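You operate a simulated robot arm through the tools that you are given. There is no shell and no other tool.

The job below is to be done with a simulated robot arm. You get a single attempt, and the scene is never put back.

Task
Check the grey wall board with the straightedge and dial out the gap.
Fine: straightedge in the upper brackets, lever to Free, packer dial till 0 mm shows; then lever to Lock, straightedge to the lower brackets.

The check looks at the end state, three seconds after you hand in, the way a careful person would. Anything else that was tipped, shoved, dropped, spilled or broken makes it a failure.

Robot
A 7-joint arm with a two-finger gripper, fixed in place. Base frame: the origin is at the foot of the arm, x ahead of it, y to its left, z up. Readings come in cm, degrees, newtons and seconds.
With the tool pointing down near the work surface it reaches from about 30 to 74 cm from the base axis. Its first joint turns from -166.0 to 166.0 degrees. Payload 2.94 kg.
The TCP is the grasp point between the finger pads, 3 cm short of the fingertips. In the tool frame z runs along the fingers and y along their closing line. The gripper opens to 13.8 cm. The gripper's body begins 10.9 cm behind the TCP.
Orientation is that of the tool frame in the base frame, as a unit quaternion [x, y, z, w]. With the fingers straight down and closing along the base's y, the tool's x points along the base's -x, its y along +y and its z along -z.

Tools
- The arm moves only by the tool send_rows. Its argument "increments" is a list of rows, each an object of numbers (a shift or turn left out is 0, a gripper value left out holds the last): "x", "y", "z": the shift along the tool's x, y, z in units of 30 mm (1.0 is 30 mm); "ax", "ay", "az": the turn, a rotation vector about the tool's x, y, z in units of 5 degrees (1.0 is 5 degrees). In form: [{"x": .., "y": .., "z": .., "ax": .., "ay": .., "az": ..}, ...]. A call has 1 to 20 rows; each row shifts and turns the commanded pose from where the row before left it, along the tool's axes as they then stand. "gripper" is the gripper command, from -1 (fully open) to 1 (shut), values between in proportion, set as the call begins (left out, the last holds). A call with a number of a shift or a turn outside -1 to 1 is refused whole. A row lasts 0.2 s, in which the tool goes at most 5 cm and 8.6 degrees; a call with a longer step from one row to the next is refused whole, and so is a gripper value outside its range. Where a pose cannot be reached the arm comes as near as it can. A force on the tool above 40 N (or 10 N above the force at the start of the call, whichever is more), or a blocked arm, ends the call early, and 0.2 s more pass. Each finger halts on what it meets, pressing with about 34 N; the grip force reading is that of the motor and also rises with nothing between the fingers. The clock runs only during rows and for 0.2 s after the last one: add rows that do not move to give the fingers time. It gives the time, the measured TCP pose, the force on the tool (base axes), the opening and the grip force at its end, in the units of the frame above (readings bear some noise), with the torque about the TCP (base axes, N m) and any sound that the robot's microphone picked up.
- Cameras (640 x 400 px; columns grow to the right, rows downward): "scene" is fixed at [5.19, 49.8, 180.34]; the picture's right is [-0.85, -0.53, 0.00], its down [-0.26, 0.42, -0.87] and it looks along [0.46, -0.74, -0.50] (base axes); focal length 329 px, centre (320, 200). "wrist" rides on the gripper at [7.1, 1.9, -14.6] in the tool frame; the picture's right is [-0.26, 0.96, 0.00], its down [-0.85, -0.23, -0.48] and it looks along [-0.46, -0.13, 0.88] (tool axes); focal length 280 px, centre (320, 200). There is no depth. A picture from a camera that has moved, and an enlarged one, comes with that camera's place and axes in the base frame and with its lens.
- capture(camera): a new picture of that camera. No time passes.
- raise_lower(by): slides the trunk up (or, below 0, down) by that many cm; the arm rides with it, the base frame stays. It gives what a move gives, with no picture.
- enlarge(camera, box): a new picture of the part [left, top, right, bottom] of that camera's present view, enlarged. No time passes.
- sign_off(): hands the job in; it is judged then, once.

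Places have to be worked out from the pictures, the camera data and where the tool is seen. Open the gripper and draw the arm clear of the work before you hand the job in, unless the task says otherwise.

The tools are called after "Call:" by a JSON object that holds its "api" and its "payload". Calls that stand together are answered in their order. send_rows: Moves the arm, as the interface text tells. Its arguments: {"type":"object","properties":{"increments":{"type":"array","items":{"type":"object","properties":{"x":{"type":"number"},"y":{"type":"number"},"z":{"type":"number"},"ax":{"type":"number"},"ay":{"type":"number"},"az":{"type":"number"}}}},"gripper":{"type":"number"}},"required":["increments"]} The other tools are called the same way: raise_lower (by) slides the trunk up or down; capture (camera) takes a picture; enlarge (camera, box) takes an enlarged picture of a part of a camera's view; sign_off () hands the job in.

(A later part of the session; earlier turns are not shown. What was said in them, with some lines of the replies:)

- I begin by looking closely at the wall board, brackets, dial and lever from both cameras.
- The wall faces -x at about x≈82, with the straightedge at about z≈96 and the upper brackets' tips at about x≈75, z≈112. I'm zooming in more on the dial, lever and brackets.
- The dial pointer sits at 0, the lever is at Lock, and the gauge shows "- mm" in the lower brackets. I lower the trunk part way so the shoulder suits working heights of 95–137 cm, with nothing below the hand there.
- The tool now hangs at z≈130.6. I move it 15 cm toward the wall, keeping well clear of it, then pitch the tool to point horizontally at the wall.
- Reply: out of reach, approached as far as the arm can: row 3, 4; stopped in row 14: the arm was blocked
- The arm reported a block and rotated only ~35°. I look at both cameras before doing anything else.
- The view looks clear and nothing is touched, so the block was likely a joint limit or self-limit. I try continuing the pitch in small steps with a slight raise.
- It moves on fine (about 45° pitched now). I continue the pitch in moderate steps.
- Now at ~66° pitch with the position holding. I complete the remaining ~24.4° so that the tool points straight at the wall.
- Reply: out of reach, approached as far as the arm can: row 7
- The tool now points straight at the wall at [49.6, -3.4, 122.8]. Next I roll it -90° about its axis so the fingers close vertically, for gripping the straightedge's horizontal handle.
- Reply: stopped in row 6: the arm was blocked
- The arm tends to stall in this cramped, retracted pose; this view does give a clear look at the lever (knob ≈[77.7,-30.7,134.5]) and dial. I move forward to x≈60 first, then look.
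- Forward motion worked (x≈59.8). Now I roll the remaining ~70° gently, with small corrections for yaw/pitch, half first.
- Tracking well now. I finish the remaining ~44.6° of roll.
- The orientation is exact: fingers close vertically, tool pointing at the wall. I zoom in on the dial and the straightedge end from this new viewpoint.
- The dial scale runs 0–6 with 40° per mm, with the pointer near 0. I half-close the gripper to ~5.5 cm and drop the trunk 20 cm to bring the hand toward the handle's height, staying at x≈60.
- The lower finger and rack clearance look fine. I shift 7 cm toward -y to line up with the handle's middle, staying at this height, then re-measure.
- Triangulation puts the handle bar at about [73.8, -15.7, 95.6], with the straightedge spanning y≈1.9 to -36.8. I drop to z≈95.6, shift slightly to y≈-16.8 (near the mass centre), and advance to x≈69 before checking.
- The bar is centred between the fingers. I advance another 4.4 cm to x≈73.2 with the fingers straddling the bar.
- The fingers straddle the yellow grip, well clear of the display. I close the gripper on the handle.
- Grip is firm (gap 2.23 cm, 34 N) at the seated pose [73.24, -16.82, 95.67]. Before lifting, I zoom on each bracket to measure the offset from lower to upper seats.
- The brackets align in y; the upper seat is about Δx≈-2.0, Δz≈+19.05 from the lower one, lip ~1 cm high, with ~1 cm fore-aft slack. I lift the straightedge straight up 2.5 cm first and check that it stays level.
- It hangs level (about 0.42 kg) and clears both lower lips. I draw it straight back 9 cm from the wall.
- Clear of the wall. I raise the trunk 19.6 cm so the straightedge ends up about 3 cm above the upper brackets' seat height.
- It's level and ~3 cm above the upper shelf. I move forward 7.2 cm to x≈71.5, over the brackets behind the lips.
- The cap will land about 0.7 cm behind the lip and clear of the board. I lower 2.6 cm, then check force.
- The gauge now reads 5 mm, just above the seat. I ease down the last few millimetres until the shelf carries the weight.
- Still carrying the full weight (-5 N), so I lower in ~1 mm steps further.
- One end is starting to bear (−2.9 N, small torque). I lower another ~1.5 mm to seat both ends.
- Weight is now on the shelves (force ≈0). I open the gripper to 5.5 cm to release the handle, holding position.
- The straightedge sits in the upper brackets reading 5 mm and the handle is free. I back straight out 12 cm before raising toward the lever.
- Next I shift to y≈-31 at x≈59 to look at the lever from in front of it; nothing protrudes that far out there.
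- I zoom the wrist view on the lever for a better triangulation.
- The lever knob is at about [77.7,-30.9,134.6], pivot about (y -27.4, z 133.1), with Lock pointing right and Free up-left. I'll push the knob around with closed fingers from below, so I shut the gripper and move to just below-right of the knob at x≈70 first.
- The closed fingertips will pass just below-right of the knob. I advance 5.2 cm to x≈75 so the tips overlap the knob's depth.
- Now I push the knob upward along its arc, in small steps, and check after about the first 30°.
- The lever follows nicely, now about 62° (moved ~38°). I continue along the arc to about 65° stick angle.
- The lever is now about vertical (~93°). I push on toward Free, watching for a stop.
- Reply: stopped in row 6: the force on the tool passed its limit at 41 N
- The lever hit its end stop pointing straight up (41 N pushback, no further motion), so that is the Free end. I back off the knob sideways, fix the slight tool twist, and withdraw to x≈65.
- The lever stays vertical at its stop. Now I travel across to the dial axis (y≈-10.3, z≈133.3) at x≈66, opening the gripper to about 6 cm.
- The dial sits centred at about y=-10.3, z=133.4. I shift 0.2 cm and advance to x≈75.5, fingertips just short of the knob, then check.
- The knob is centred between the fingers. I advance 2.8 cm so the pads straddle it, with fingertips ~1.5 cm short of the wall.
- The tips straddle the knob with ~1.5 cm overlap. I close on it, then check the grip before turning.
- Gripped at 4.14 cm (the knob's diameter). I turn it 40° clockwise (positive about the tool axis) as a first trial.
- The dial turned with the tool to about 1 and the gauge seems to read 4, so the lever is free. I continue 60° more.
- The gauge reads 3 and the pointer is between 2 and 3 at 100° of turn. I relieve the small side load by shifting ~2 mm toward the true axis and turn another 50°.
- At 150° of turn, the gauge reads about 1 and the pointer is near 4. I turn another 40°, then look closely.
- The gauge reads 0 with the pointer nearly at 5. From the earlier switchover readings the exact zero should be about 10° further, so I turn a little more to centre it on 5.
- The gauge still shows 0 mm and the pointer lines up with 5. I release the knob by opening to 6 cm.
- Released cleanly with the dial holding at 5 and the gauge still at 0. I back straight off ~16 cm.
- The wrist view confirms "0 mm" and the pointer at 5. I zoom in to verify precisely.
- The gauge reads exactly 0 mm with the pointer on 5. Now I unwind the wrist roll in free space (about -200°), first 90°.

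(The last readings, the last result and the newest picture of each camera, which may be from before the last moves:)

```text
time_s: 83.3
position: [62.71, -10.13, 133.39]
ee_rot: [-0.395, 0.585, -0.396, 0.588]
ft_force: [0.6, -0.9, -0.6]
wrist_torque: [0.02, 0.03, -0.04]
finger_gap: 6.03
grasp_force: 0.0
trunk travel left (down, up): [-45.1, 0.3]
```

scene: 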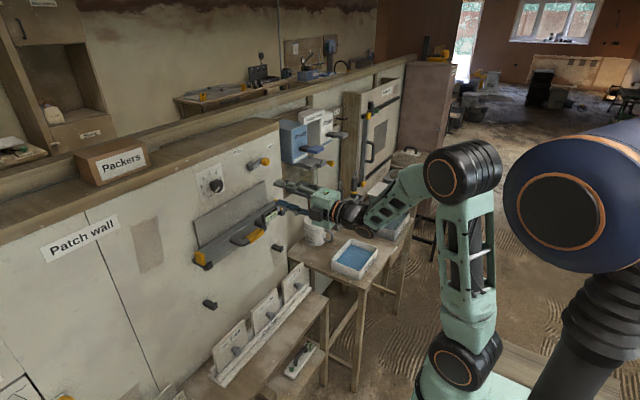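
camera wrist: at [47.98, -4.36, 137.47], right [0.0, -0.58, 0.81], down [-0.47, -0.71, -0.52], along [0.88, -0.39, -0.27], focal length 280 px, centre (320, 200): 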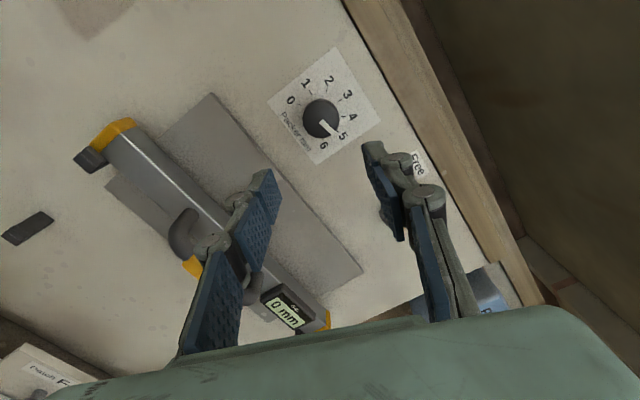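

I finish the last ~22° of roll so the fingers again close vertically.

Call:
{"api": "send_rows", "payload": {"increments": [{"az": -0.8}, {"az": -0.8}, {"az": -0.8}, {"az": -0.8}, {"az": -0.8}, {"az": -0.42}, {}], "gripper": 1}}

```text
time_s: 84.9
position: [62.51, -10.02, 133.22]
ee_rot: [0.5, -0.498, 0.501, -0.501]
ft_force: [0.0, -0.1, -0.3]
wrist_torque: [-0.02, -0.01, 0.01]
finger_gap: 0.0
grasp_force: 28.9
trunk travel left (down, up): [-45.1, 0.3]
```

Orientation is back (same rotation, sign-flipped quaternion) with the gripper shut. I move to the left of the lever knob, to about [68, -22.8, 136.9].

Call:
{"api": "send_rows", "payload": {"increments": [{"x": 0.7, "y": -0.2}, {"x": 0.8, "y": -0.2}, {"x": 0.8, "y": -0.21}, {"x": 0.8, "y": -0.21}, {"x": 0.7, "y": -0.21}, {"x": 0.46, "y": -0.2}, {"z": 0.6}, {"z": 0.6}, {"z": 0.6}, {}]}}

Call:
{"api": "capture", "payload": {"camera": "wrist"}}

Call:
{"api": "enlarge", "payload": {"camera": "scene", "box": [220, 130, 316, 190]}}

```text
time_s: 87.1
position: [67.98, -22.97, 137.08]
ee_rot: [-0.5, 0.498, -0.501, 0.502]
ft_force: [0.4, 0.8, -0.7]
wrist_torque: [-0.01, 0.01, 0.0]
finger_gap: 0.0
grasp_force: 28.1
trunk travel left (down, up): [-45.1, 0.3]
```

```text
taken
camera wrist: at [53.43, -30.12, 135.15], right [0.0, 0.26, -0.97], down [-0.48, 0.85, 0.23], along [0.88, 0.46, 0.13], focal length 280 px, centre (320, 200)
```

wrist: 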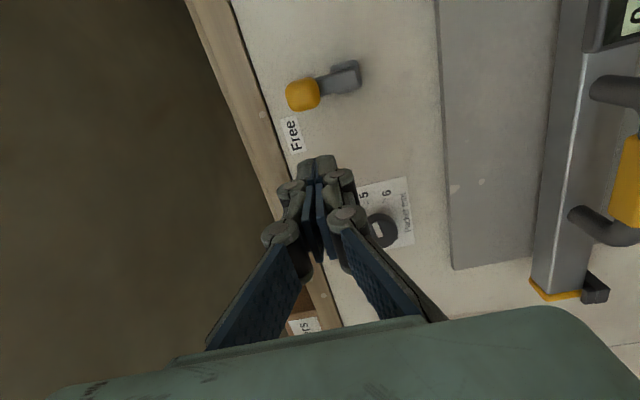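

```text
6.67 times, centred on (268, 160) of scene
camera zoom: at [5.19, 49.8, 180.34], right [-0.85, -0.53, 0.0], down [-0.26, 0.42, -0.87], along [0.46, -0.74, -0.5], focal length 2195 px, centre (667, 467)
```

zoom: 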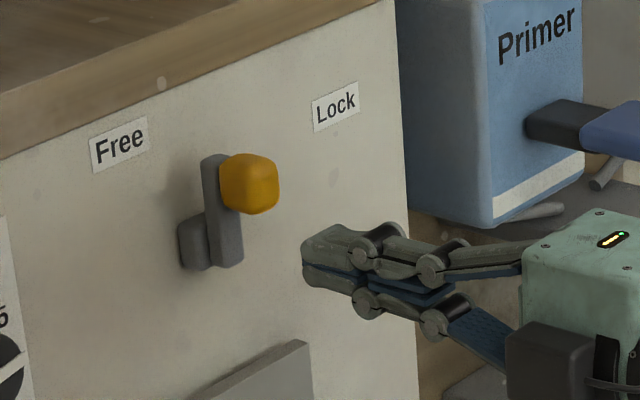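

The stick is left of the knob (knob ≈ y -27.2, z 137.4). I advance 7 cm to overlap the knob's depth.

Call:
{"api": "send_rows", "payload": {"increments": [{"z": 0.5}, {"z": 0.5}, {"z": 0.5}, {"z": 0.5}, {"z": 0.33}, {}]}}

Call:
{"api": "enlarge", "payload": {"camera": "scene", "box": [220, 130, 316, 190]}}

Call:
{"api": "capture", "payload": {"camera": "wrist"}}

```text
time_s: 88.5
position: [75.05, -22.89, 136.97]
ee_rot: [-0.499, 0.498, -0.5, 0.502]
ft_force: [-0.2, 0.8, -0.3]
wrist_torque: [0.02, 0.0, 0.03]
finger_gap: 0.0
grasp_force: 28.8
trunk travel left (down, up): [-45.1, 0.3]
```

```text
6.67 times, centred on (268, 160) of scene
camera zoom: at [5.19, 49.8, 180.34], right [-0.85, -0.53, 0.0], down [-0.26, 0.42, -0.87], along [0.46, -0.74, -0.5], focal length 2195 px, centre (667, 467)
```

zoom: 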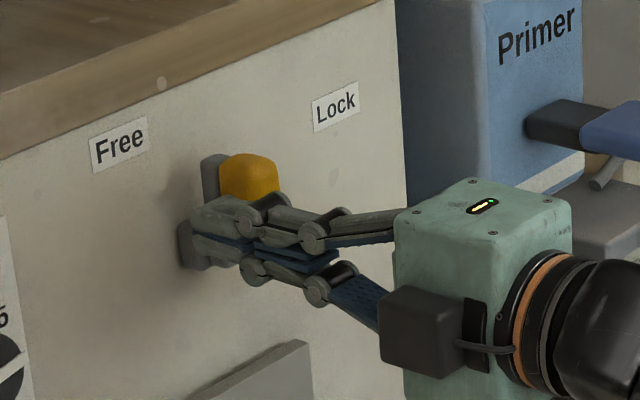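

```text
taken
camera wrist: at [60.44, -30.12, 135.13], right [0.0, 0.26, -0.97], down [-0.48, 0.85, 0.23], along [0.88, 0.46, 0.13], focal length 280 px, centre (320, 200)
```

wrist: 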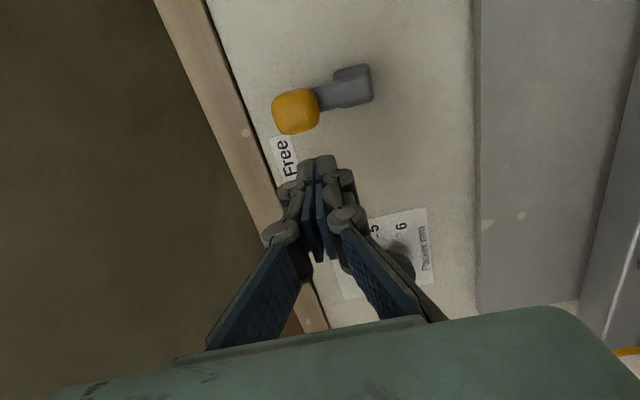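

The stick is positioned left of the knob. I push right along the arc in small steps toward Lock.

Call:
{"api": "send_rows", "payload": {"increments": [{"x": 0.2, "y": -0.02}, {"x": 0.2, "y": -0.03}, {"x": 0.2, "y": -0.04}, {"x": 0.2, "y": -0.05}, {"x": 0.2, "y": -0.05}, {"x": 0.2, "y": -0.04}, {"x": 0.17, "y": -0.02}, {}]}}

Call:
{"api": "enlarge", "payload": {"camera": "scene", "box": [220, 130, 316, 190]}}

Call:
{"api": "capture", "payload": {"camera": "wrist"}}

```text
time_s: 90.3
position: [75.02, -27.11, 137.81]
ee_rot: [-0.499, 0.498, -0.501, 0.501]
ft_force: [0.7, 0.4, -0.1]
wrist_torque: [0.02, 0.01, 0.03]
finger_gap: 0.02
grasp_force: 28.4
trunk travel left (down, up): [-45.1, 0.3]
```

```text
6.67 times, centred on (268, 160) of scene
camera zoom: at [5.19, 49.8, 180.34], right [-0.85, -0.53, 0.0], down [-0.26, 0.42, -0.87], along [0.46, -0.74, -0.5], focal length 2195 px, centre (667, 467)
```

zoom: 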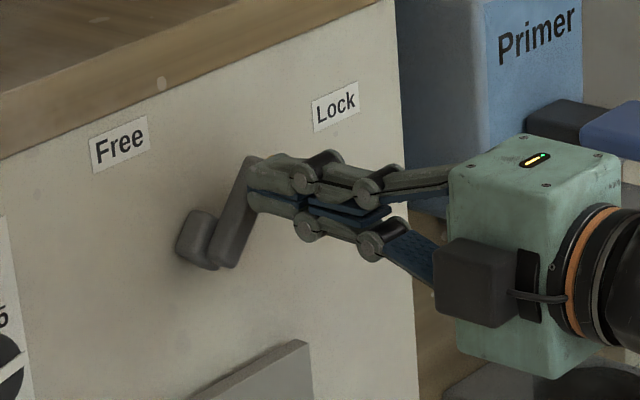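

```text
taken
camera wrist: at [60.48, -34.28, 135.91], right [0.0, 0.26, -0.97], down [-0.48, 0.85, 0.23], along [0.88, 0.46, 0.13], focal length 280 px, centre (320, 200)
```

wrist: 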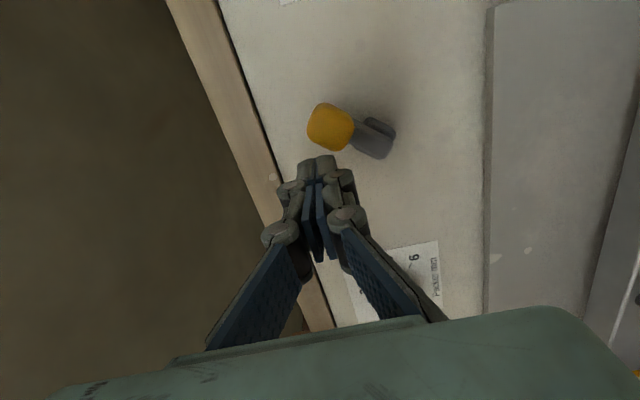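

The lever is at about 58° and following. I continue the arc right and downward in small steps.

Call:
{"api": "send_rows", "payload": {"increments": [{"x": 0.12, "y": 0.015}, {"x": 0.12, "y": 0.015}, {"x": 0.12, "y": 0.02}, {"x": 0.13, "y": 0.04}, {"x": 0.13, "y": 0.04}, {"x": 0.12, "y": 0.05}, {}]}}

Call:
{"api": "enlarge", "payload": {"camera": "scene", "box": [220, 130, 316, 190]}}

Call:
{"api": "capture", "payload": {"camera": "wrist"}}

```text
time_s: 91.9
position: [75.02, -29.12, 137.18]
ee_rot: [-0.499, 0.498, -0.5, 0.502]
ft_force: [1.0, -0.3, -0.5]
wrist_torque: [-0.01, -0.01, -0.03]
finger_gap: 0.02
grasp_force: 28.5
trunk travel left (down, up): [-45.1, 0.3]
```

```text
6.67 times, centred on (268, 160) of scene
camera zoom: at [5.19, 49.8, 180.34], right [-0.85, -0.53, 0.0], down [-0.26, 0.42, -0.87], along [0.46, -0.74, -0.5], focal length 2195 px, centre (667, 467)
```

zoom: 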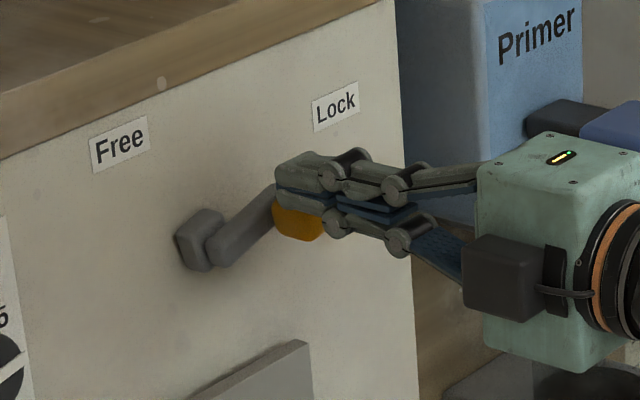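

```text
taken
camera wrist: at [60.47, -36.4, 135.32], right [0.0, 0.26, -0.97], down [-0.48, 0.85, 0.23], along [0.88, 0.46, 0.13], focal length 280 px, centre (320, 200)
```

wrist: 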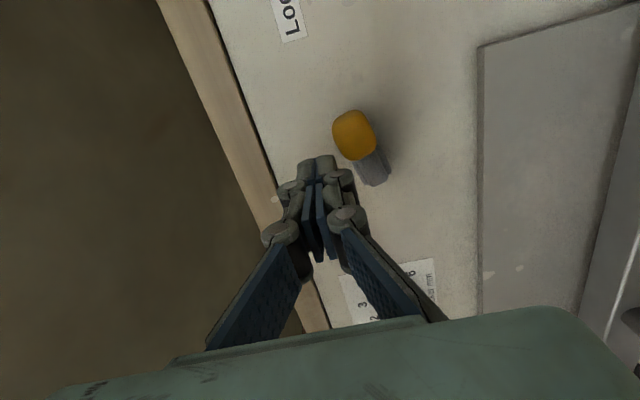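

The lever appears back at its original Lock angle. I press gently a few millimetres further down-right to make sure it is on the Lock stop.

Call:
{"api": "send_rows", "payload": {"increments": [{"x": 0.03, "y": 0.06}, {"x": 0.03, "y": 0.06}, {}]}}

Call:
{"api": "enlarge", "payload": {"camera": "scene", "box": [220, 130, 316, 190]}}

```text
time_s: 92.7
position: [74.93, -29.42, 137.01]
ee_rot: [-0.499, 0.498, -0.501, 0.502]
ft_force: [0.9, 0.2, -0.1]
wrist_torque: [0.04, 0.0, 0.04]
finger_gap: 0.03
grasp_force: 27.9
trunk travel left (down, up): [-45.1, 0.3]
```

```text
6.67 times, centred on (268, 160) of scene
camera zoom: at [5.19, 49.8, 180.34], right [-0.85, -0.53, 0.0], down [-0.26, 0.42, -0.87], along [0.46, -0.74, -0.5], focal length 2195 px, centre (667, 467)
```

zoom: 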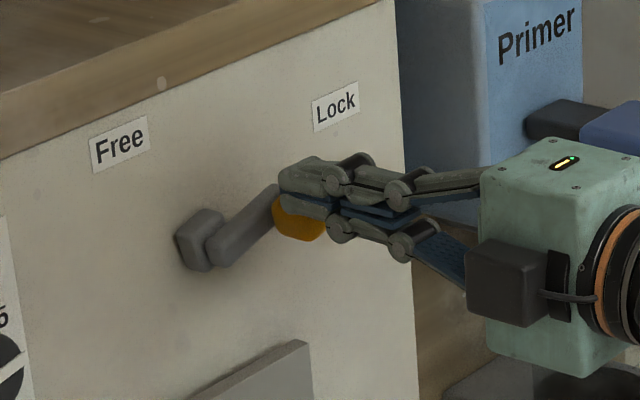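

No resistance yet and the lever looks exactly as at the start. I press another few millimetres to feel the stop.

Call:
{"api": "send_rows", "payload": {"increments": [{"x": 0.03, "y": 0.07}, {"x": 0.03, "y": 0.07}, {"x": 0.02, "y": 0.06}, {}]}}

Call:
{"api": "enlarge", "payload": {"camera": "scene", "box": [220, 130, 316, 190]}}

```text
time_s: 93.7
position: [74.9, -29.4, 136.79]
ee_rot: [0.498, -0.496, 0.504, -0.503]
ft_force: [9.3, 0.5, 16.3]
wrist_torque: [-0.16, -0.47, 0.15]
finger_gap: 0.0
grasp_force: 28.5
trunk travel left (down, up): [-45.1, 0.3]
```

```text
6.67 times, centred on (268, 160) of scene
camera zoom: at [5.19, 49.8, 180.34], right [-0.85, -0.53, 0.0], down [-0.26, 0.42, -0.87], along [0.46, -0.74, -0.5], focal length 2195 px, centre (667, 467)
```

zoom: 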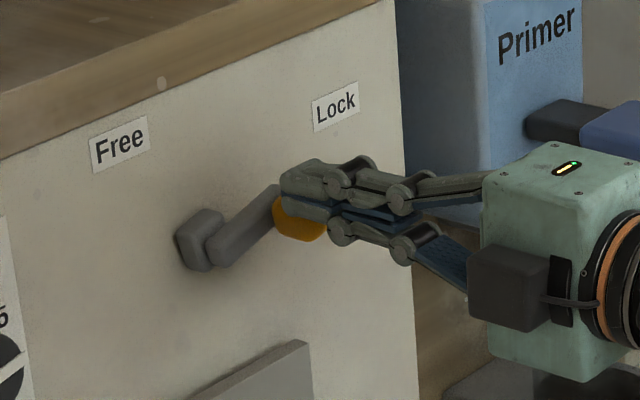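

A firm 16 N push-back with no lever movement: it is on the Lock stop. I lift off the knob and withdraw.

Call:
{"api": "send_rows", "payload": {"increments": [{"x": -0.1, "y": -0.25}, {"x": -0.15, "y": -0.2}, {"z": -0.5}, {"z": -0.7}, {"z": -0.7}, {"z": -0.7}, {"z": -0.7}, {"z": -0.7}, {"z": -0.6}, {}]}}

Call:
{"api": "enlarge", "payload": {"camera": "scene", "box": [180, 130, 340, 230]}}

Call:
{"api": "capture", "payload": {"camera": "wrist"}}

```text
time_s: 95.9
position: [61.05, -28.93, 137.55]
ee_rot: [-0.499, 0.498, -0.501, 0.502]
ft_force: [0.0, -0.8, -0.1]
wrist_torque: [0.0, 0.0, 0.02]
finger_gap: 0.0
grasp_force: 28.1
trunk travel left (down, up): [-45.1, 0.3]
```

```text
4.00 times, centred on (260, 180) of scene
camera zoom: at [5.19, 49.8, 180.34], right [-0.85, -0.53, 0.0], down [-0.26, 0.42, -0.87], along [0.46, -0.74, -0.5], focal length 1317 px, centre (560, 280)
```

zoom: 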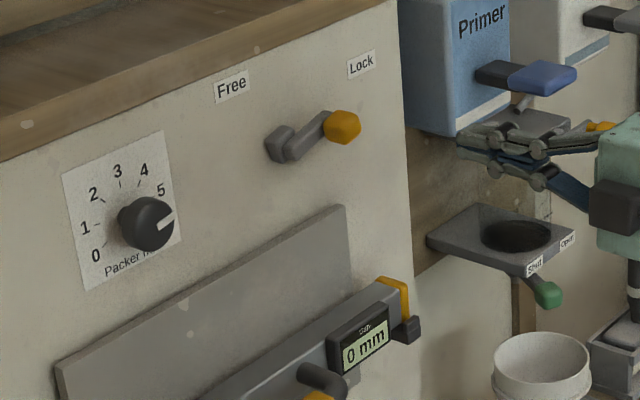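

```text
taken
camera wrist: at [46.52, -36.18, 135.59], right [0.0, 0.26, -0.97], down [-0.48, 0.85, 0.23], along [0.88, 0.46, 0.13], focal length 280 px, centre (320, 200)
```

wrist: 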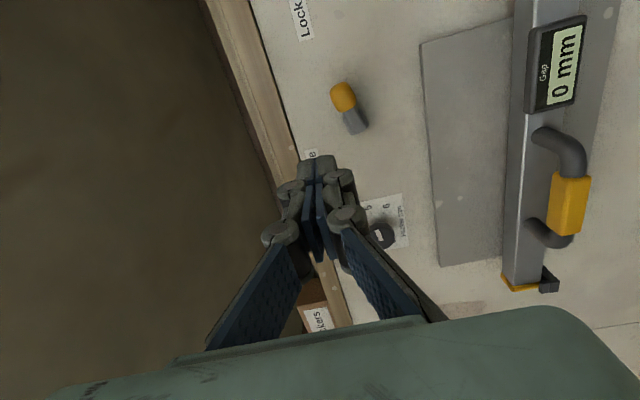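

Lever is back at Lock as in the first picture, dial at 5, gauge 0 mm. Now I go back to the straightedge handle: shift to y≈-16.8, z≈133.3, x≈59.3 with the gripper opened to 5.5 cm, then lower the trunk 19 cm.

Call:
{"api": "send_rows", "payload": {"increments": [{"x": -0.6, "y": 0.2, "z": -0.1}, {"x": -0.7, "y": 0.25, "z": -0.1}, {"x": -0.7, "y": 0.25, "z": -0.1}, {"x": -0.7, "y": 0.25, "z": -0.1}, {"x": -0.7, "y": 0.25, "z": -0.1}, {"x": -0.64, "y": 0.22, "z": -0.08}, {}], "gripper": 0.2}}

Call:
{"api": "raise_lower", "payload": {"by": -19}}

Call:
{"api": "capture", "payload": {"camera": "wrist"}}

Call:
{"api": "enlarge", "payload": {"camera": "scene", "box": [180, 180, 340, 280]}}

```text
time_s: 97.5
position: [59.43, -16.74, 133.28]
ee_rot: [-0.5, 0.499, -0.501, 0.501]
ft_force: [0.0, 0.1, -0.9]
wrist_torque: [0.0, 0.01, -0.01]
finger_gap: 5.49
grasp_force: 0.1
trunk travel left (down, up): [-45.1, 0.3]
```

```text
time_s: 99.6
position: [59.51, -16.71, 114.26]
ee_rot: [-0.499, 0.498, -0.501, 0.502]
ft_force: [1.0, 0.4, -0.1]
wrist_torque: [0.02, -0.02, -0.04]
finger_gap: 5.52
grasp_force: 0.1
trunk travel left (down, up): [-26.1, 19.3]
```

```text
taken
camera wrist: at [44.89, -23.88, 112.4], right [0.0, 0.26, -0.97], down [-0.48, 0.85, 0.23], along [0.88, 0.46, 0.13], focal length 280 px, centre (320, 200)
```

wrist: 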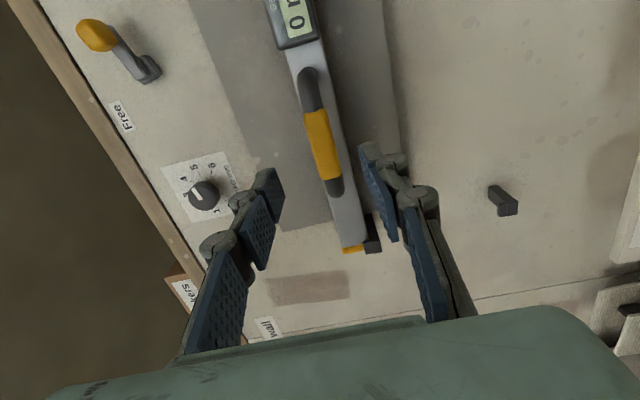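

```text
4.00 times, centred on (260, 230) of scene
camera zoom: at [5.19, 49.8, 180.34], right [-0.85, -0.53, 0.0], down [-0.26, 0.42, -0.87], along [0.46, -0.74, -0.5], focal length 1317 px, centre (560, 80)
```

zoom: 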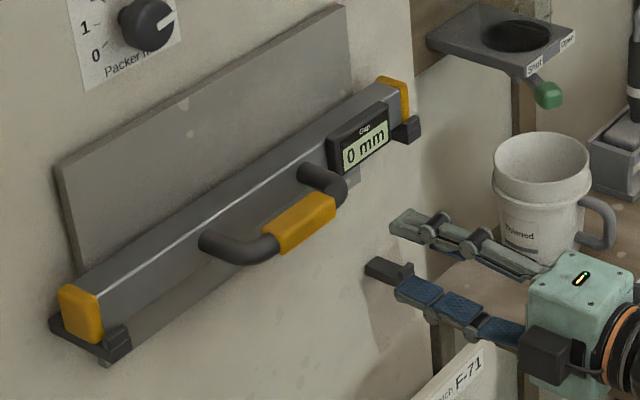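

Everything lines up as before. I advance 11.8 cm so the fingers straddle the handle, at the same place I released it.

Call:
{"api": "send_rows", "payload": {"increments": [{"z": 0.5, "y": -0.04}, {"z": 0.6}, {"z": 0.6}, {"z": 0.6}, {"z": 0.5}, {"z": 0.5}, {"z": 0.4}, {"z": 0.23}, {}]}}

Call:
{"api": "capture", "payload": {"camera": "wrist"}}

Call:
{"api": "enlarge", "payload": {"camera": "scene", "box": [180, 180, 340, 280]}}

```text
time_s: 101.6
position: [71.22, -16.71, 114.6]
ee_rot: [-0.499, 0.498, -0.501, 0.503]
ft_force: [-0.1, -0.3, 0.0]
wrist_torque: [-0.02, 0.01, 0.0]
finger_gap: 5.52
grasp_force: 0.0
trunk travel left (down, up): [-26.1, 19.3]
```

```text
taken
camera wrist: at [56.73, -23.9, 112.54], right [0.0, 0.26, -0.97], down [-0.48, 0.85, 0.23], along [0.88, 0.46, 0.13], focal length 280 px, centre (320, 200)
```

wrist: 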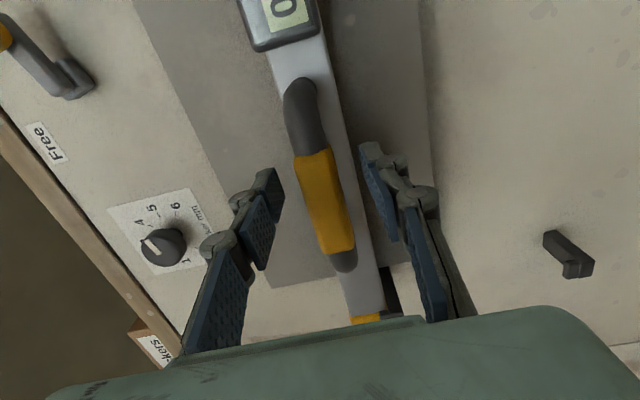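

```text
4.00 times, centred on (260, 230) of scene
camera zoom: at [5.19, 49.8, 180.34], right [-0.85, -0.53, 0.0], down [-0.26, 0.42, -0.87], along [0.46, -0.74, -0.5], focal length 1317 px, centre (560, 80)
```

zoom: 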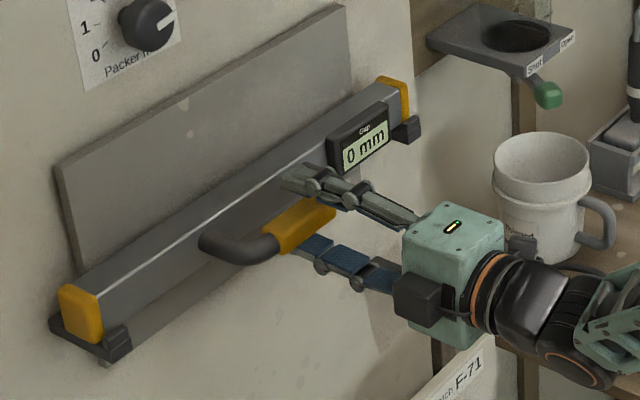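

Fingers straddle the grip as before. I close on the handle.

Call:
{"api": "send_rows", "payload": {"increments": [{}, {}, {}, {}], "gripper": 1}}

```text
time_s: 102.6
position: [71.2, -16.75, 114.48]
ee_rot: [-0.499, 0.499, -0.501, 0.501]
ft_force: [-0.5, 0.3, -0.7]
wrist_torque: [0.01, 0.01, 0.05]
finger_gap: 2.2
grasp_force: 33.5
trunk travel left (down, up): [-26.1, 19.3]
```

Grip is good (2.2 cm, 33.5 N) and unloaded. I lift straight up 2.5 cm over the lips.

Call:
{"api": "send_rows", "payload": {"increments": [{"y": -0.15}, {"y": -0.2}, {"y": -0.25}, {"y": -0.23}, {}]}}

Call:
{"api": "enlarge", "payload": {"camera": "scene", "box": [180, 180, 340, 280]}}

```text
time_s: 103.8
position: [71.3, -16.61, 116.97]
ee_rot: [-0.499, 0.499, -0.5, 0.501]
ft_force: [-0.8, -0.6, -5.4]
wrist_torque: [0.06, 0.32, -0.05]
finger_gap: 2.21
grasp_force: 33.4
trunk travel left (down, up): [-26.1, 19.3]
```

```text
4.00 times, centred on (260, 230) of scene
camera zoom: at [5.19, 49.8, 180.34], right [-0.85, -0.53, 0.0], down [-0.26, 0.42, -0.87], along [0.46, -0.74, -0.5], focal length 1317 px, centre (560, 80)
```

zoom: 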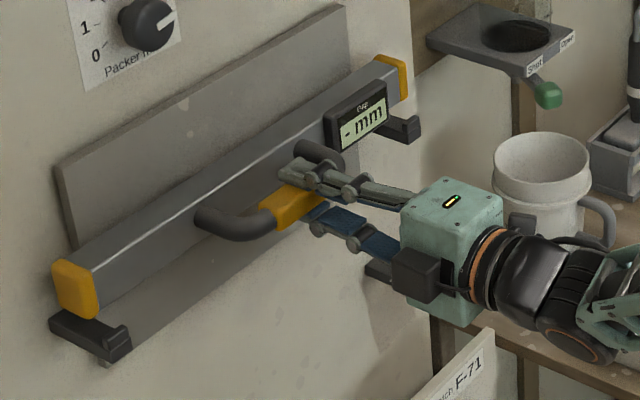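

Lifted clear of both lips. I draw it back 7.8 cm away from the wall.

Call:
{"api": "send_rows", "payload": {"increments": [{"z": -0.3}, {"z": -0.5}, {"z": -0.5}, {"z": -0.5}, {"z": -0.5}, {"z": -0.3}, {}]}}

Call:
{"api": "capture", "payload": {"camera": "scene"}}

Call:
{"api": "enlarge", "payload": {"camera": "scene", "box": [180, 180, 340, 280]}}

```text
time_s: 105.4
position: [63.37, -16.63, 116.86]
ee_rot: [-0.5, 0.498, -0.5, 0.501]
ft_force: [0.1, 0.5, -4.2]
wrist_torque: [0.04, 0.29, 0.0]
finger_gap: 2.18
grasp_force: 34.2
trunk travel left (down, up): [-26.1, 19.3]
```

```text
taken
```

scene: 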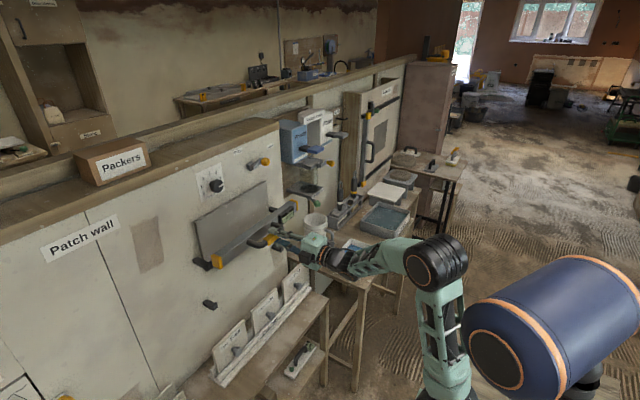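

```text
4.00 times, centred on (260, 230) of scene
camera zoom: at [5.19, 49.8, 180.34], right [-0.85, -0.53, 0.0], down [-0.26, 0.42, -0.87], along [0.46, -0.74, -0.5], focal length 1317 px, centre (560, 80)
```

zoom: 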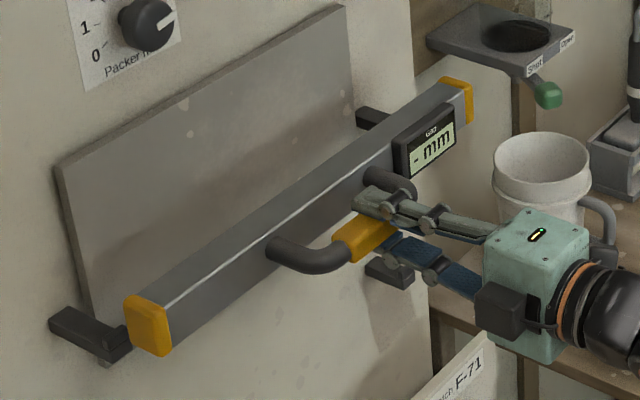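

The straightedge's back is ~3 cm in front of the upper bracket tips. I lower the trunk 18.7 cm to put it about 2.5 cm above the lower shelves.

Call:
{"api": "raise_lower", "payload": {"by": -18.7}}

Call:
{"api": "enlarge", "payload": {"camera": "scene", "box": [180, 220, 340, 320]}}

Call:
{"api": "capture", "payload": {"camera": "wrist"}}

```text
time_s: 107.5
position: [63.22, -16.61, 98.12]
ee_rot: [-0.5, 0.498, -0.501, 0.501]
ft_force: [0.3, -0.7, -4.9]
wrist_torque: [0.05, 0.33, 0.0]
finger_gap: 2.21
grasp_force: 34.0
trunk travel left (down, up): [-7.4, 38.0]
```

```text
4.00 times, centred on (260, 270) of scene
camera zoom: at [5.19, 49.8, 180.34], right [-0.85, -0.53, 0.0], down [-0.26, 0.42, -0.87], along [0.46, -0.74, -0.5], focal length 1317 px, centre (560, -80)
```

zoom: 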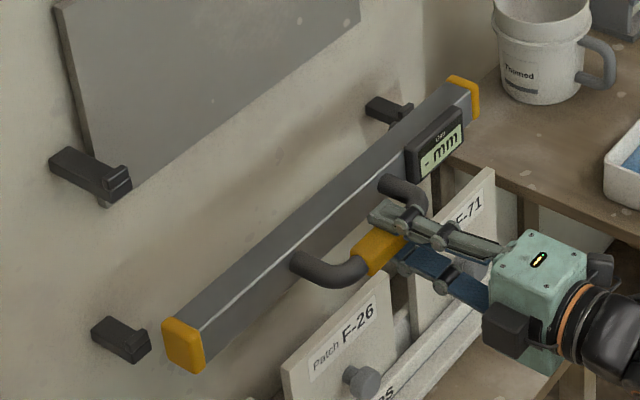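

```text
taken
camera wrist: at [48.8, -23.85, 96.21], right [0.0, 0.26, -0.97], down [-0.48, 0.85, 0.23], along [0.88, 0.46, 0.13], focal length 280 px, centre (320, 200)
```

wrist: 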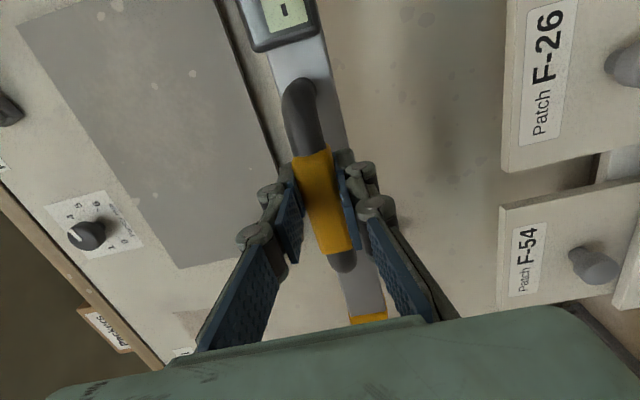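

Level, ~2.5 cm above the lower shelf height. I move forward 9.9 cm to the original x≈73.1, y≈-16.8, over the lower brackets.

Call:
{"api": "send_rows", "payload": {"increments": [{"z": 0.4, "x": 0.03}, {"z": 0.5, "x": 0.03}, {"z": 0.5}, {"z": 0.5}, {"z": 0.5}, {"z": 0.4}, {"z": 0.3}, {"z": 0.2}, {}]}}

Call:
{"api": "enlarge", "payload": {"camera": "scene", "box": [192, 278, 232, 312]}}

Call:
{"api": "enlarge", "payload": {"camera": "scene", "box": [254, 222, 302, 256]}}

Call:
{"api": "enlarge", "payload": {"camera": "scene", "box": [180, 220, 340, 320]}}

```text
time_s: 109.5
position: [73.23, -16.87, 98.11]
ee_rot: [-0.5, 0.498, -0.501, 0.501]
ft_force: [0.4, -0.3, -4.3]
wrist_torque: [0.04, 0.28, -0.01]
finger_gap: 2.21
grasp_force: 33.8
trunk travel left (down, up): [-7.4, 38.0]
```

```text
11.76 times, centred on (212, 295) of scene
camera zoom: at [5.19, 49.8, 180.34], right [-0.85, -0.53, 0.0], down [-0.26, 0.42, -0.87], along [0.46, -0.74, -0.5], focal length 3874 px, centre (1591, -918)
```

zoom: 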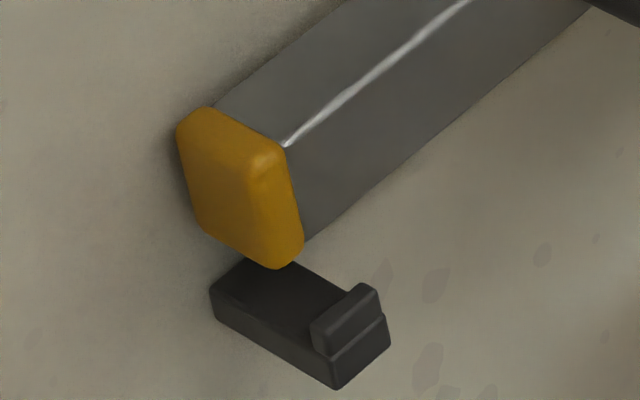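

```text
11.76 times, centred on (278, 239) of scene
camera zoom: at [5.19, 49.8, 180.34], right [-0.85, -0.53, 0.0], down [-0.26, 0.42, -0.87], along [0.46, -0.74, -0.5], focal length 3874 px, centre (814, -259)
```

zoom: 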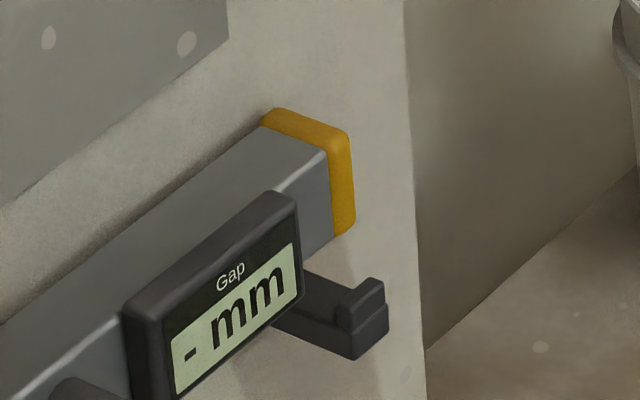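

```text
4.00 times, centred on (260, 270) of scene
camera zoom: at [5.19, 49.8, 180.34], right [-0.85, -0.53, 0.0], down [-0.26, 0.42, -0.87], along [0.46, -0.74, -0.5], focal length 1317 px, centre (560, -80)
```

zoom: 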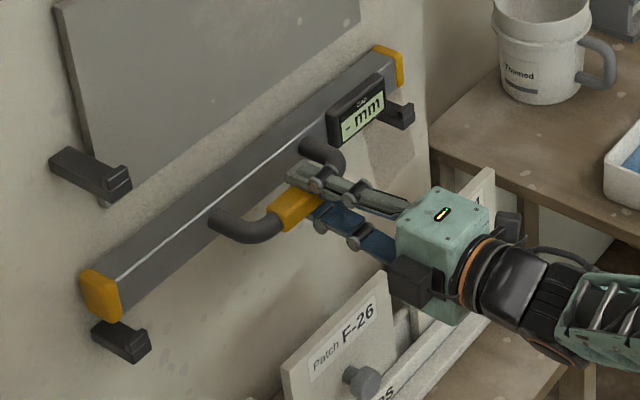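

It matches the picture from just after the first lift. I lower 2.2 cm, then ease down.

Call:
{"api": "send_rows", "payload": {"increments": [{"y": 0.2}, {"y": 0.2}, {"y": 0.2}, {"y": 0.13}, {}]}}

Call:
{"api": "send_rows", "payload": {"increments": [{"y": 0.03}, {"y": 0.03}, {"y": 0.03}, {}]}}

```text
time_s: 110.7
position: [73.14, -16.74, 95.87]
ee_rot: [-0.5, 0.499, -0.5, 0.501]
ft_force: [-0.2, 0.1, -4.3]
wrist_torque: [0.04, 0.32, 0.02]
finger_gap: 2.21
grasp_force: 33.7
trunk travel left (down, up): [-7.4, 38.0]
```

```text
time_s: 111.7
position: [73.24, -16.8, 95.71]
ee_rot: [-0.499, 0.499, -0.5, 0.502]
ft_force: [0.9, 0.3, -4.6]
wrist_torque: [0.04, 0.29, -0.03]
finger_gap: 2.23
grasp_force: 33.9
trunk travel left (down, up): [-7.4, 38.0]
```

Still fully carried (−4.6 N), so it's a millimetre or two above the shelf. I continue down in ~1 mm steps.

Call:
{"api": "send_rows", "payload": {"increments": [{"y": 0.03}, {"y": 0.03}, {}]}}

```text
time_s: 112.5
position: [73.27, -16.9, 95.43]
ee_rot: [-0.5, 0.499, -0.5, 0.501]
ft_force: [0.5, -0.1, -4.0]
wrist_torque: [-0.05, 0.24, -0.01]
finger_gap: 2.24
grasp_force: 34.1
trunk travel left (down, up): [-7.4, 38.0]
```

Contact is just beginning (torque changing). I lower slightly more.

Call:
{"api": "send_rows", "payload": {"increments": [{"y": 0.03}, {"y": 0.02}, {}]}}

Call:
{"api": "enlarge", "payload": {"camera": "scene", "box": [192, 278, 232, 312]}}

Call:
{"api": "enlarge", "payload": {"camera": "scene", "box": [254, 222, 302, 256]}}

```text
time_s: 113.3
position: [73.16, -16.85, 95.45]
ee_rot: [-0.499, 0.498, -0.501, 0.501]
ft_force: [0.8, -0.6, -1.5]
wrist_torque: [-0.01, -0.03, -0.05]
finger_gap: 2.23
grasp_force: 34.6
trunk travel left (down, up): [-7.4, 38.0]
```

```text
11.76 times, centred on (212, 295) of scene
camera zoom: at [5.19, 49.8, 180.34], right [-0.85, -0.53, 0.0], down [-0.26, 0.42, -0.87], along [0.46, -0.74, -0.5], focal length 3874 px, centre (1591, -918)
```

zoom: 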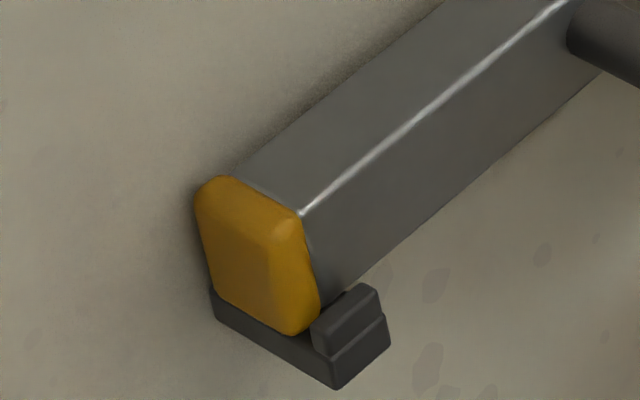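

```text
11.76 times, centred on (278, 239) of scene
camera zoom: at [5.19, 49.8, 180.34], right [-0.85, -0.53, 0.0], down [-0.26, 0.42, -0.87], along [0.46, -0.74, -0.5], focal length 3874 px, centre (814, -259)
```

zoom: 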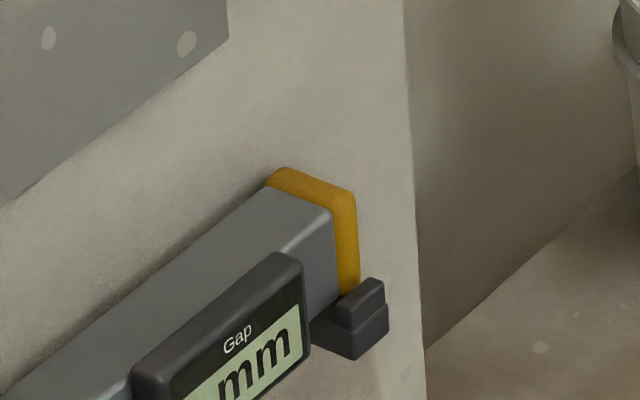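

Both ends are on the lower shelves behind the lips. One last tiny ease-down, then release the handle.

Call:
{"api": "send_rows", "payload": {"increments": [{"y": 0.02}, {}]}}

Call:
{"api": "send_rows", "payload": {"increments": [{}, {}, {}], "gripper": 0.2}}

Call:
{"api": "enlarge", "payload": {"camera": "scene", "box": [180, 220, 340, 320]}}

Call:
{"api": "capture", "payload": {"camera": "wrist"}}

```text
time_s: 113.9
position: [73.19, -16.78, 95.52]
ee_rot: [-0.499, 0.499, -0.501, 0.502]
ft_force: [-1.9, 0.3, 0.0]
wrist_torque: [0.02, -0.13, 0.02]
finger_gap: 2.23
grasp_force: 34.5
trunk travel left (down, up): [-7.4, 38.0]
```

```text
time_s: 114.7
position: [73.21, -16.81, 95.46]
ee_rot: [-0.499, 0.498, -0.501, 0.502]
ft_force: [0.4, -0.1, -0.4]
wrist_torque: [0.03, 0.01, 0.0]
finger_gap: 5.53
grasp_force: 0.0
trunk travel left (down, up): [-7.4, 38.0]
```

```text
4.00 times, centred on (260, 270) of scene
camera zoom: at [5.19, 49.8, 180.34], right [-0.85, -0.53, 0.0], down [-0.26, 0.42, -0.87], along [0.46, -0.74, -0.5], focal length 1317 px, centre (560, -80)
```

zoom: 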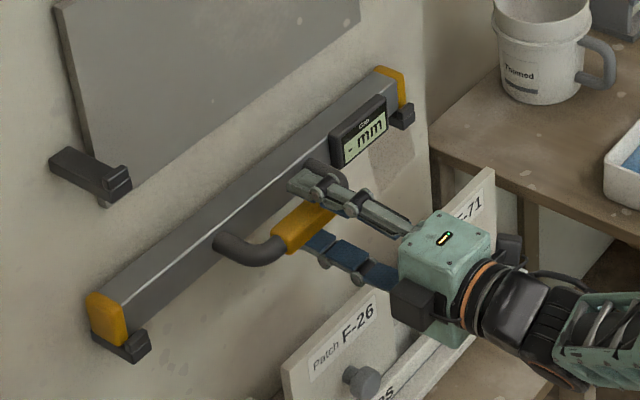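

```text
taken
camera wrist: at [58.67, -24.03, 93.44], right [0.0, 0.26, -0.97], down [-0.48, 0.85, 0.23], along [0.88, 0.46, 0.13], focal length 280 px, centre (320, 200)
```

wrist: 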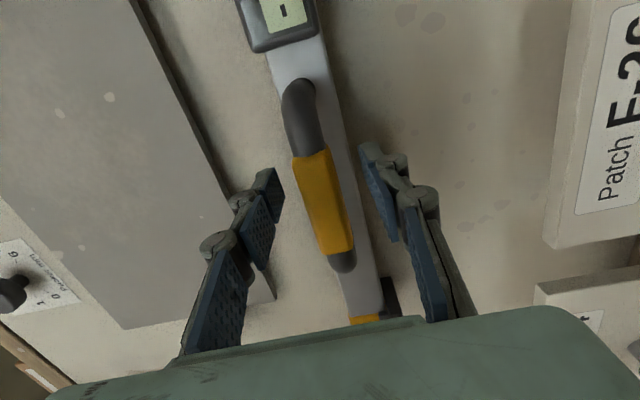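

The straightedge sits in the lower brackets just as at the start, and the handle is free. I back straight out along the tool axis, well clear of the work.

Call:
{"api": "send_rows", "payload": {"increments": [{"z": -0.3}, {"z": -0.5}, {"z": -0.6}, {"z": -0.7}, {"z": -0.7}, {"z": -0.7}, {"z": -0.7}, {"z": -0.6}, {}]}}

Call:
{"api": "capture", "payload": {"camera": "scene"}}

Call:
{"api": "enlarge", "payload": {"camera": "scene", "box": [180, 130, 340, 230]}}

Call:
{"api": "enlarge", "payload": {"camera": "scene", "box": [180, 220, 340, 320]}}

```text
time_s: 116.7
position: [58.89, -16.88, 95.13]
ee_rot: [-0.499, 0.498, -0.501, 0.502]
ft_force: [-0.3, 0.0, 0.3]
wrist_torque: [0.0, 0.0, 0.01]
finger_gap: 5.52
grasp_force: 0.0
trunk travel left (down, up): [-7.4, 38.0]
```

```text
taken
```

scene: 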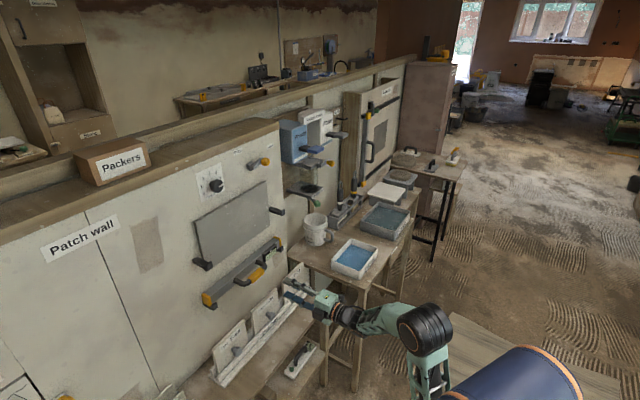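

```text
4.00 times, centred on (260, 180) of scene
camera zoom: at [5.19, 49.8, 180.34], right [-0.85, -0.53, 0.0], down [-0.26, 0.42, -0.87], along [0.46, -0.74, -0.5], focal length 1317 px, centre (560, 280)
```

zoom: 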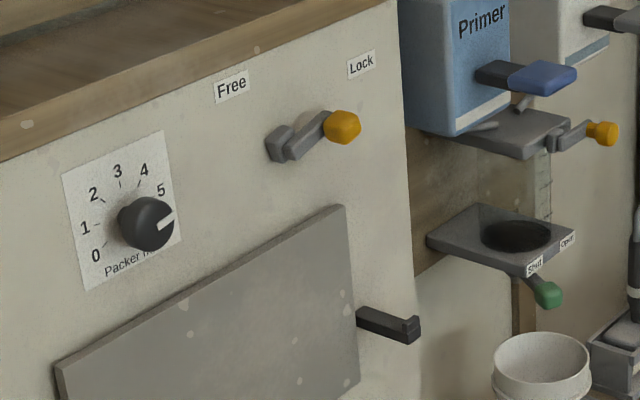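

```text
4.00 times, centred on (260, 270) of scene
camera zoom: at [5.19, 49.8, 180.34], right [-0.85, -0.53, 0.0], down [-0.26, 0.42, -0.87], along [0.46, -0.74, -0.5], focal length 1317 px, centre (560, -80)
```

zoom: 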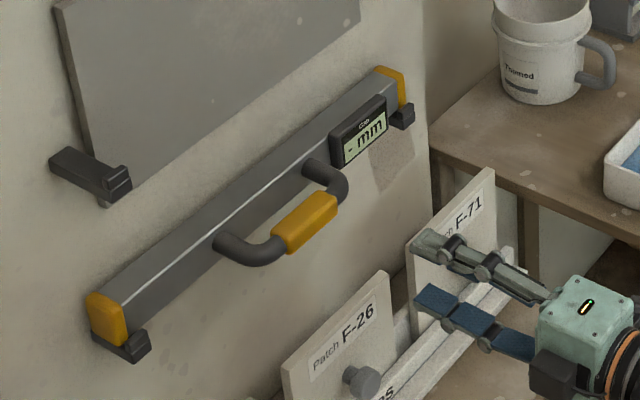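

Everything looks right: lever at Lock, dial at 5, straightedge in the lower brackets, patches undisturbed. I raise the trunk clear of the patch rack, then open the gripper fully and draw back a little more.

Call:
{"api": "raise_lower", "payload": {"by": 20}}

Call:
{"api": "send_rows", "payload": {"increments": [{"z": -0.5}, {"z": -0.5}, {"z": -0.4}, {}, {}, {}], "gripper": -1}}

Call:
{"api": "capture", "payload": {"camera": "scene"}}

Call:
{"api": "capture", "payload": {"camera": "wrist"}}

```text
time_s: 118.8
position: [58.86, -16.85, 115.05]
ee_rot: [-0.499, 0.499, -0.501, 0.502]
ft_force: [-0.2, -0.2, 0.3]
wrist_torque: [-0.03, 0.0, 0.0]
finger_gap: 5.56
grasp_force: 0.1
trunk travel left (down, up): [-27.4, 18.0]
```

```text
time_s: 120.2
position: [54.63, -16.95, 114.93]
ee_rot: [-0.499, 0.498, -0.5, 0.502]
ft_force: [0.8, 0.1, -0.4]
wrist_torque: [-0.01, -0.03, -0.02]
finger_gap: 13.78
grasp_force: 0.1
trunk travel left (down, up): [-27.4, 18.0]
```

```text
taken
```

scene: 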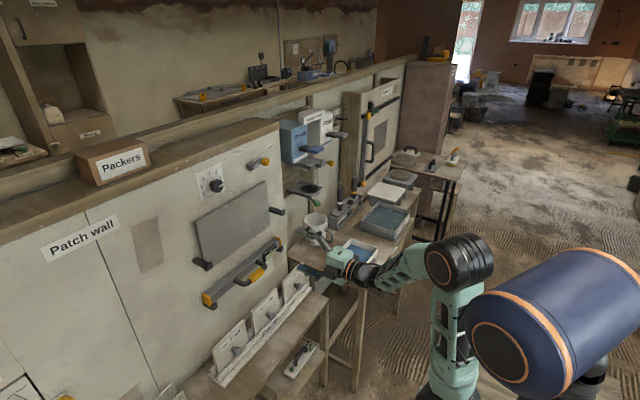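

```text
taken
camera wrist: at [40.07, -24.08, 113.11], right [0.0, 0.26, -0.97], down [-0.48, 0.85, 0.23], along [0.88, 0.46, 0.13], focal length 280 px, centre (320, 200)
```

wrist: 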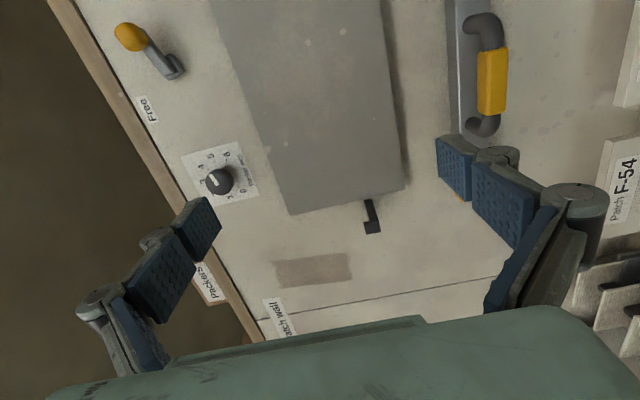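

The arm is clear with the gripper open. One last zoom to verify the dial and lever before handing in.

Call:
{"api": "enlarge", "payload": {"camera": "wrist", "box": [170, 130, 270, 215]}}

Call:
{"api": "enlarge", "payload": {"camera": "wrist", "box": [100, 0, 220, 100]}}

Call:
{"api": "enlarge", "payload": {"camera": "scene", "box": [192, 160, 232, 205]}}

```text
4.71 times, centred on (220, 172) of wrist
camera zoom: at [40.07, -24.08, 113.11], right [0.0, 0.26, -0.97], down [-0.48, 0.85, 0.23], along [0.88, 0.46, 0.13], focal length 1320 px, centre (791, 329)
```

zoom: 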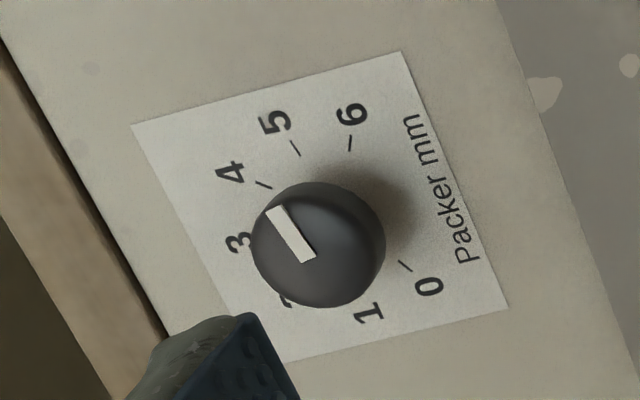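

```text
4.00 times, centred on (160, 50) of wrist
camera zoom: at [40.07, -24.08, 113.11], right [0.0, 0.26, -0.97], down [-0.48, 0.85, 0.23], along [0.88, 0.46, 0.13], focal length 1122 px, centre (960, 800)
```

zoom: 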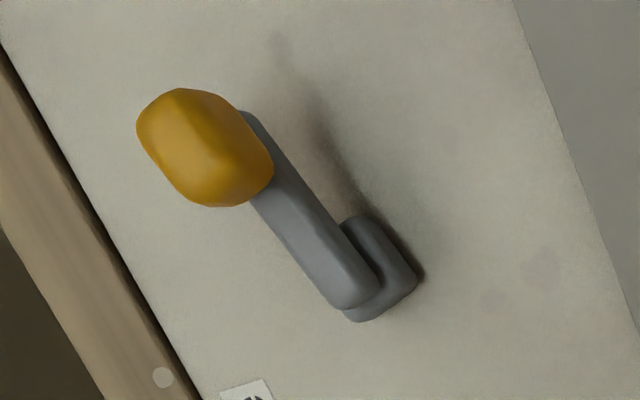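

```text
8.89 times, centred on (212, 182) of scene
camera zoom: at [5.19, 49.8, 180.34], right [-0.85, -0.53, 0.0], down [-0.26, 0.42, -0.87], along [0.46, -0.74, -0.5], focal length 2927 px, centre (1280, 356)
```

zoom: 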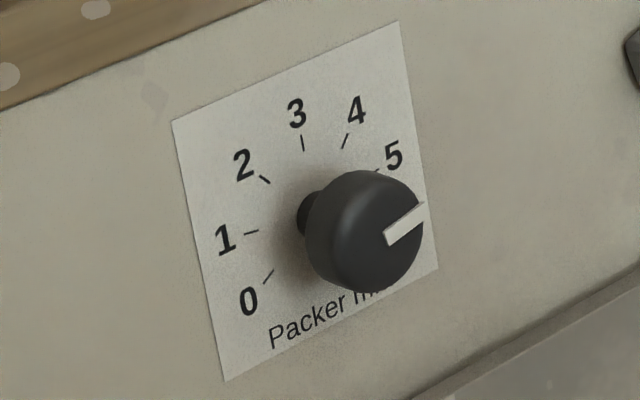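

The dial pointer is on 5 (gauge had read 0 mm), the lever is at Lock, the straightedge rests in the lower brackets, and the arm is clear with the gripper open. I hand in the job.

Call:
{"api": "sign_off", "payload": {}}

```text
The job is handed in.
```

The wall board is checked and the gap dialled out. With the straightedge in the upper brackets the gauge first read 5 mm; I turned the packer dial to 5 and it read 0 mm.

- **Lever:** I moved it to Free for the adjustment, then back to Lock. It is firmly against its stop, and the gauge still read 0 mm after locking.
- **Straightedge:** it is back in the lower brackets, sitting as it did at the start.
- **Surroundings:** I saw nothing knocked, shoved or spilled in the last pictures. The arm is drawn back with the gripper open.

The job is handed in; no result from the check has come back yet.
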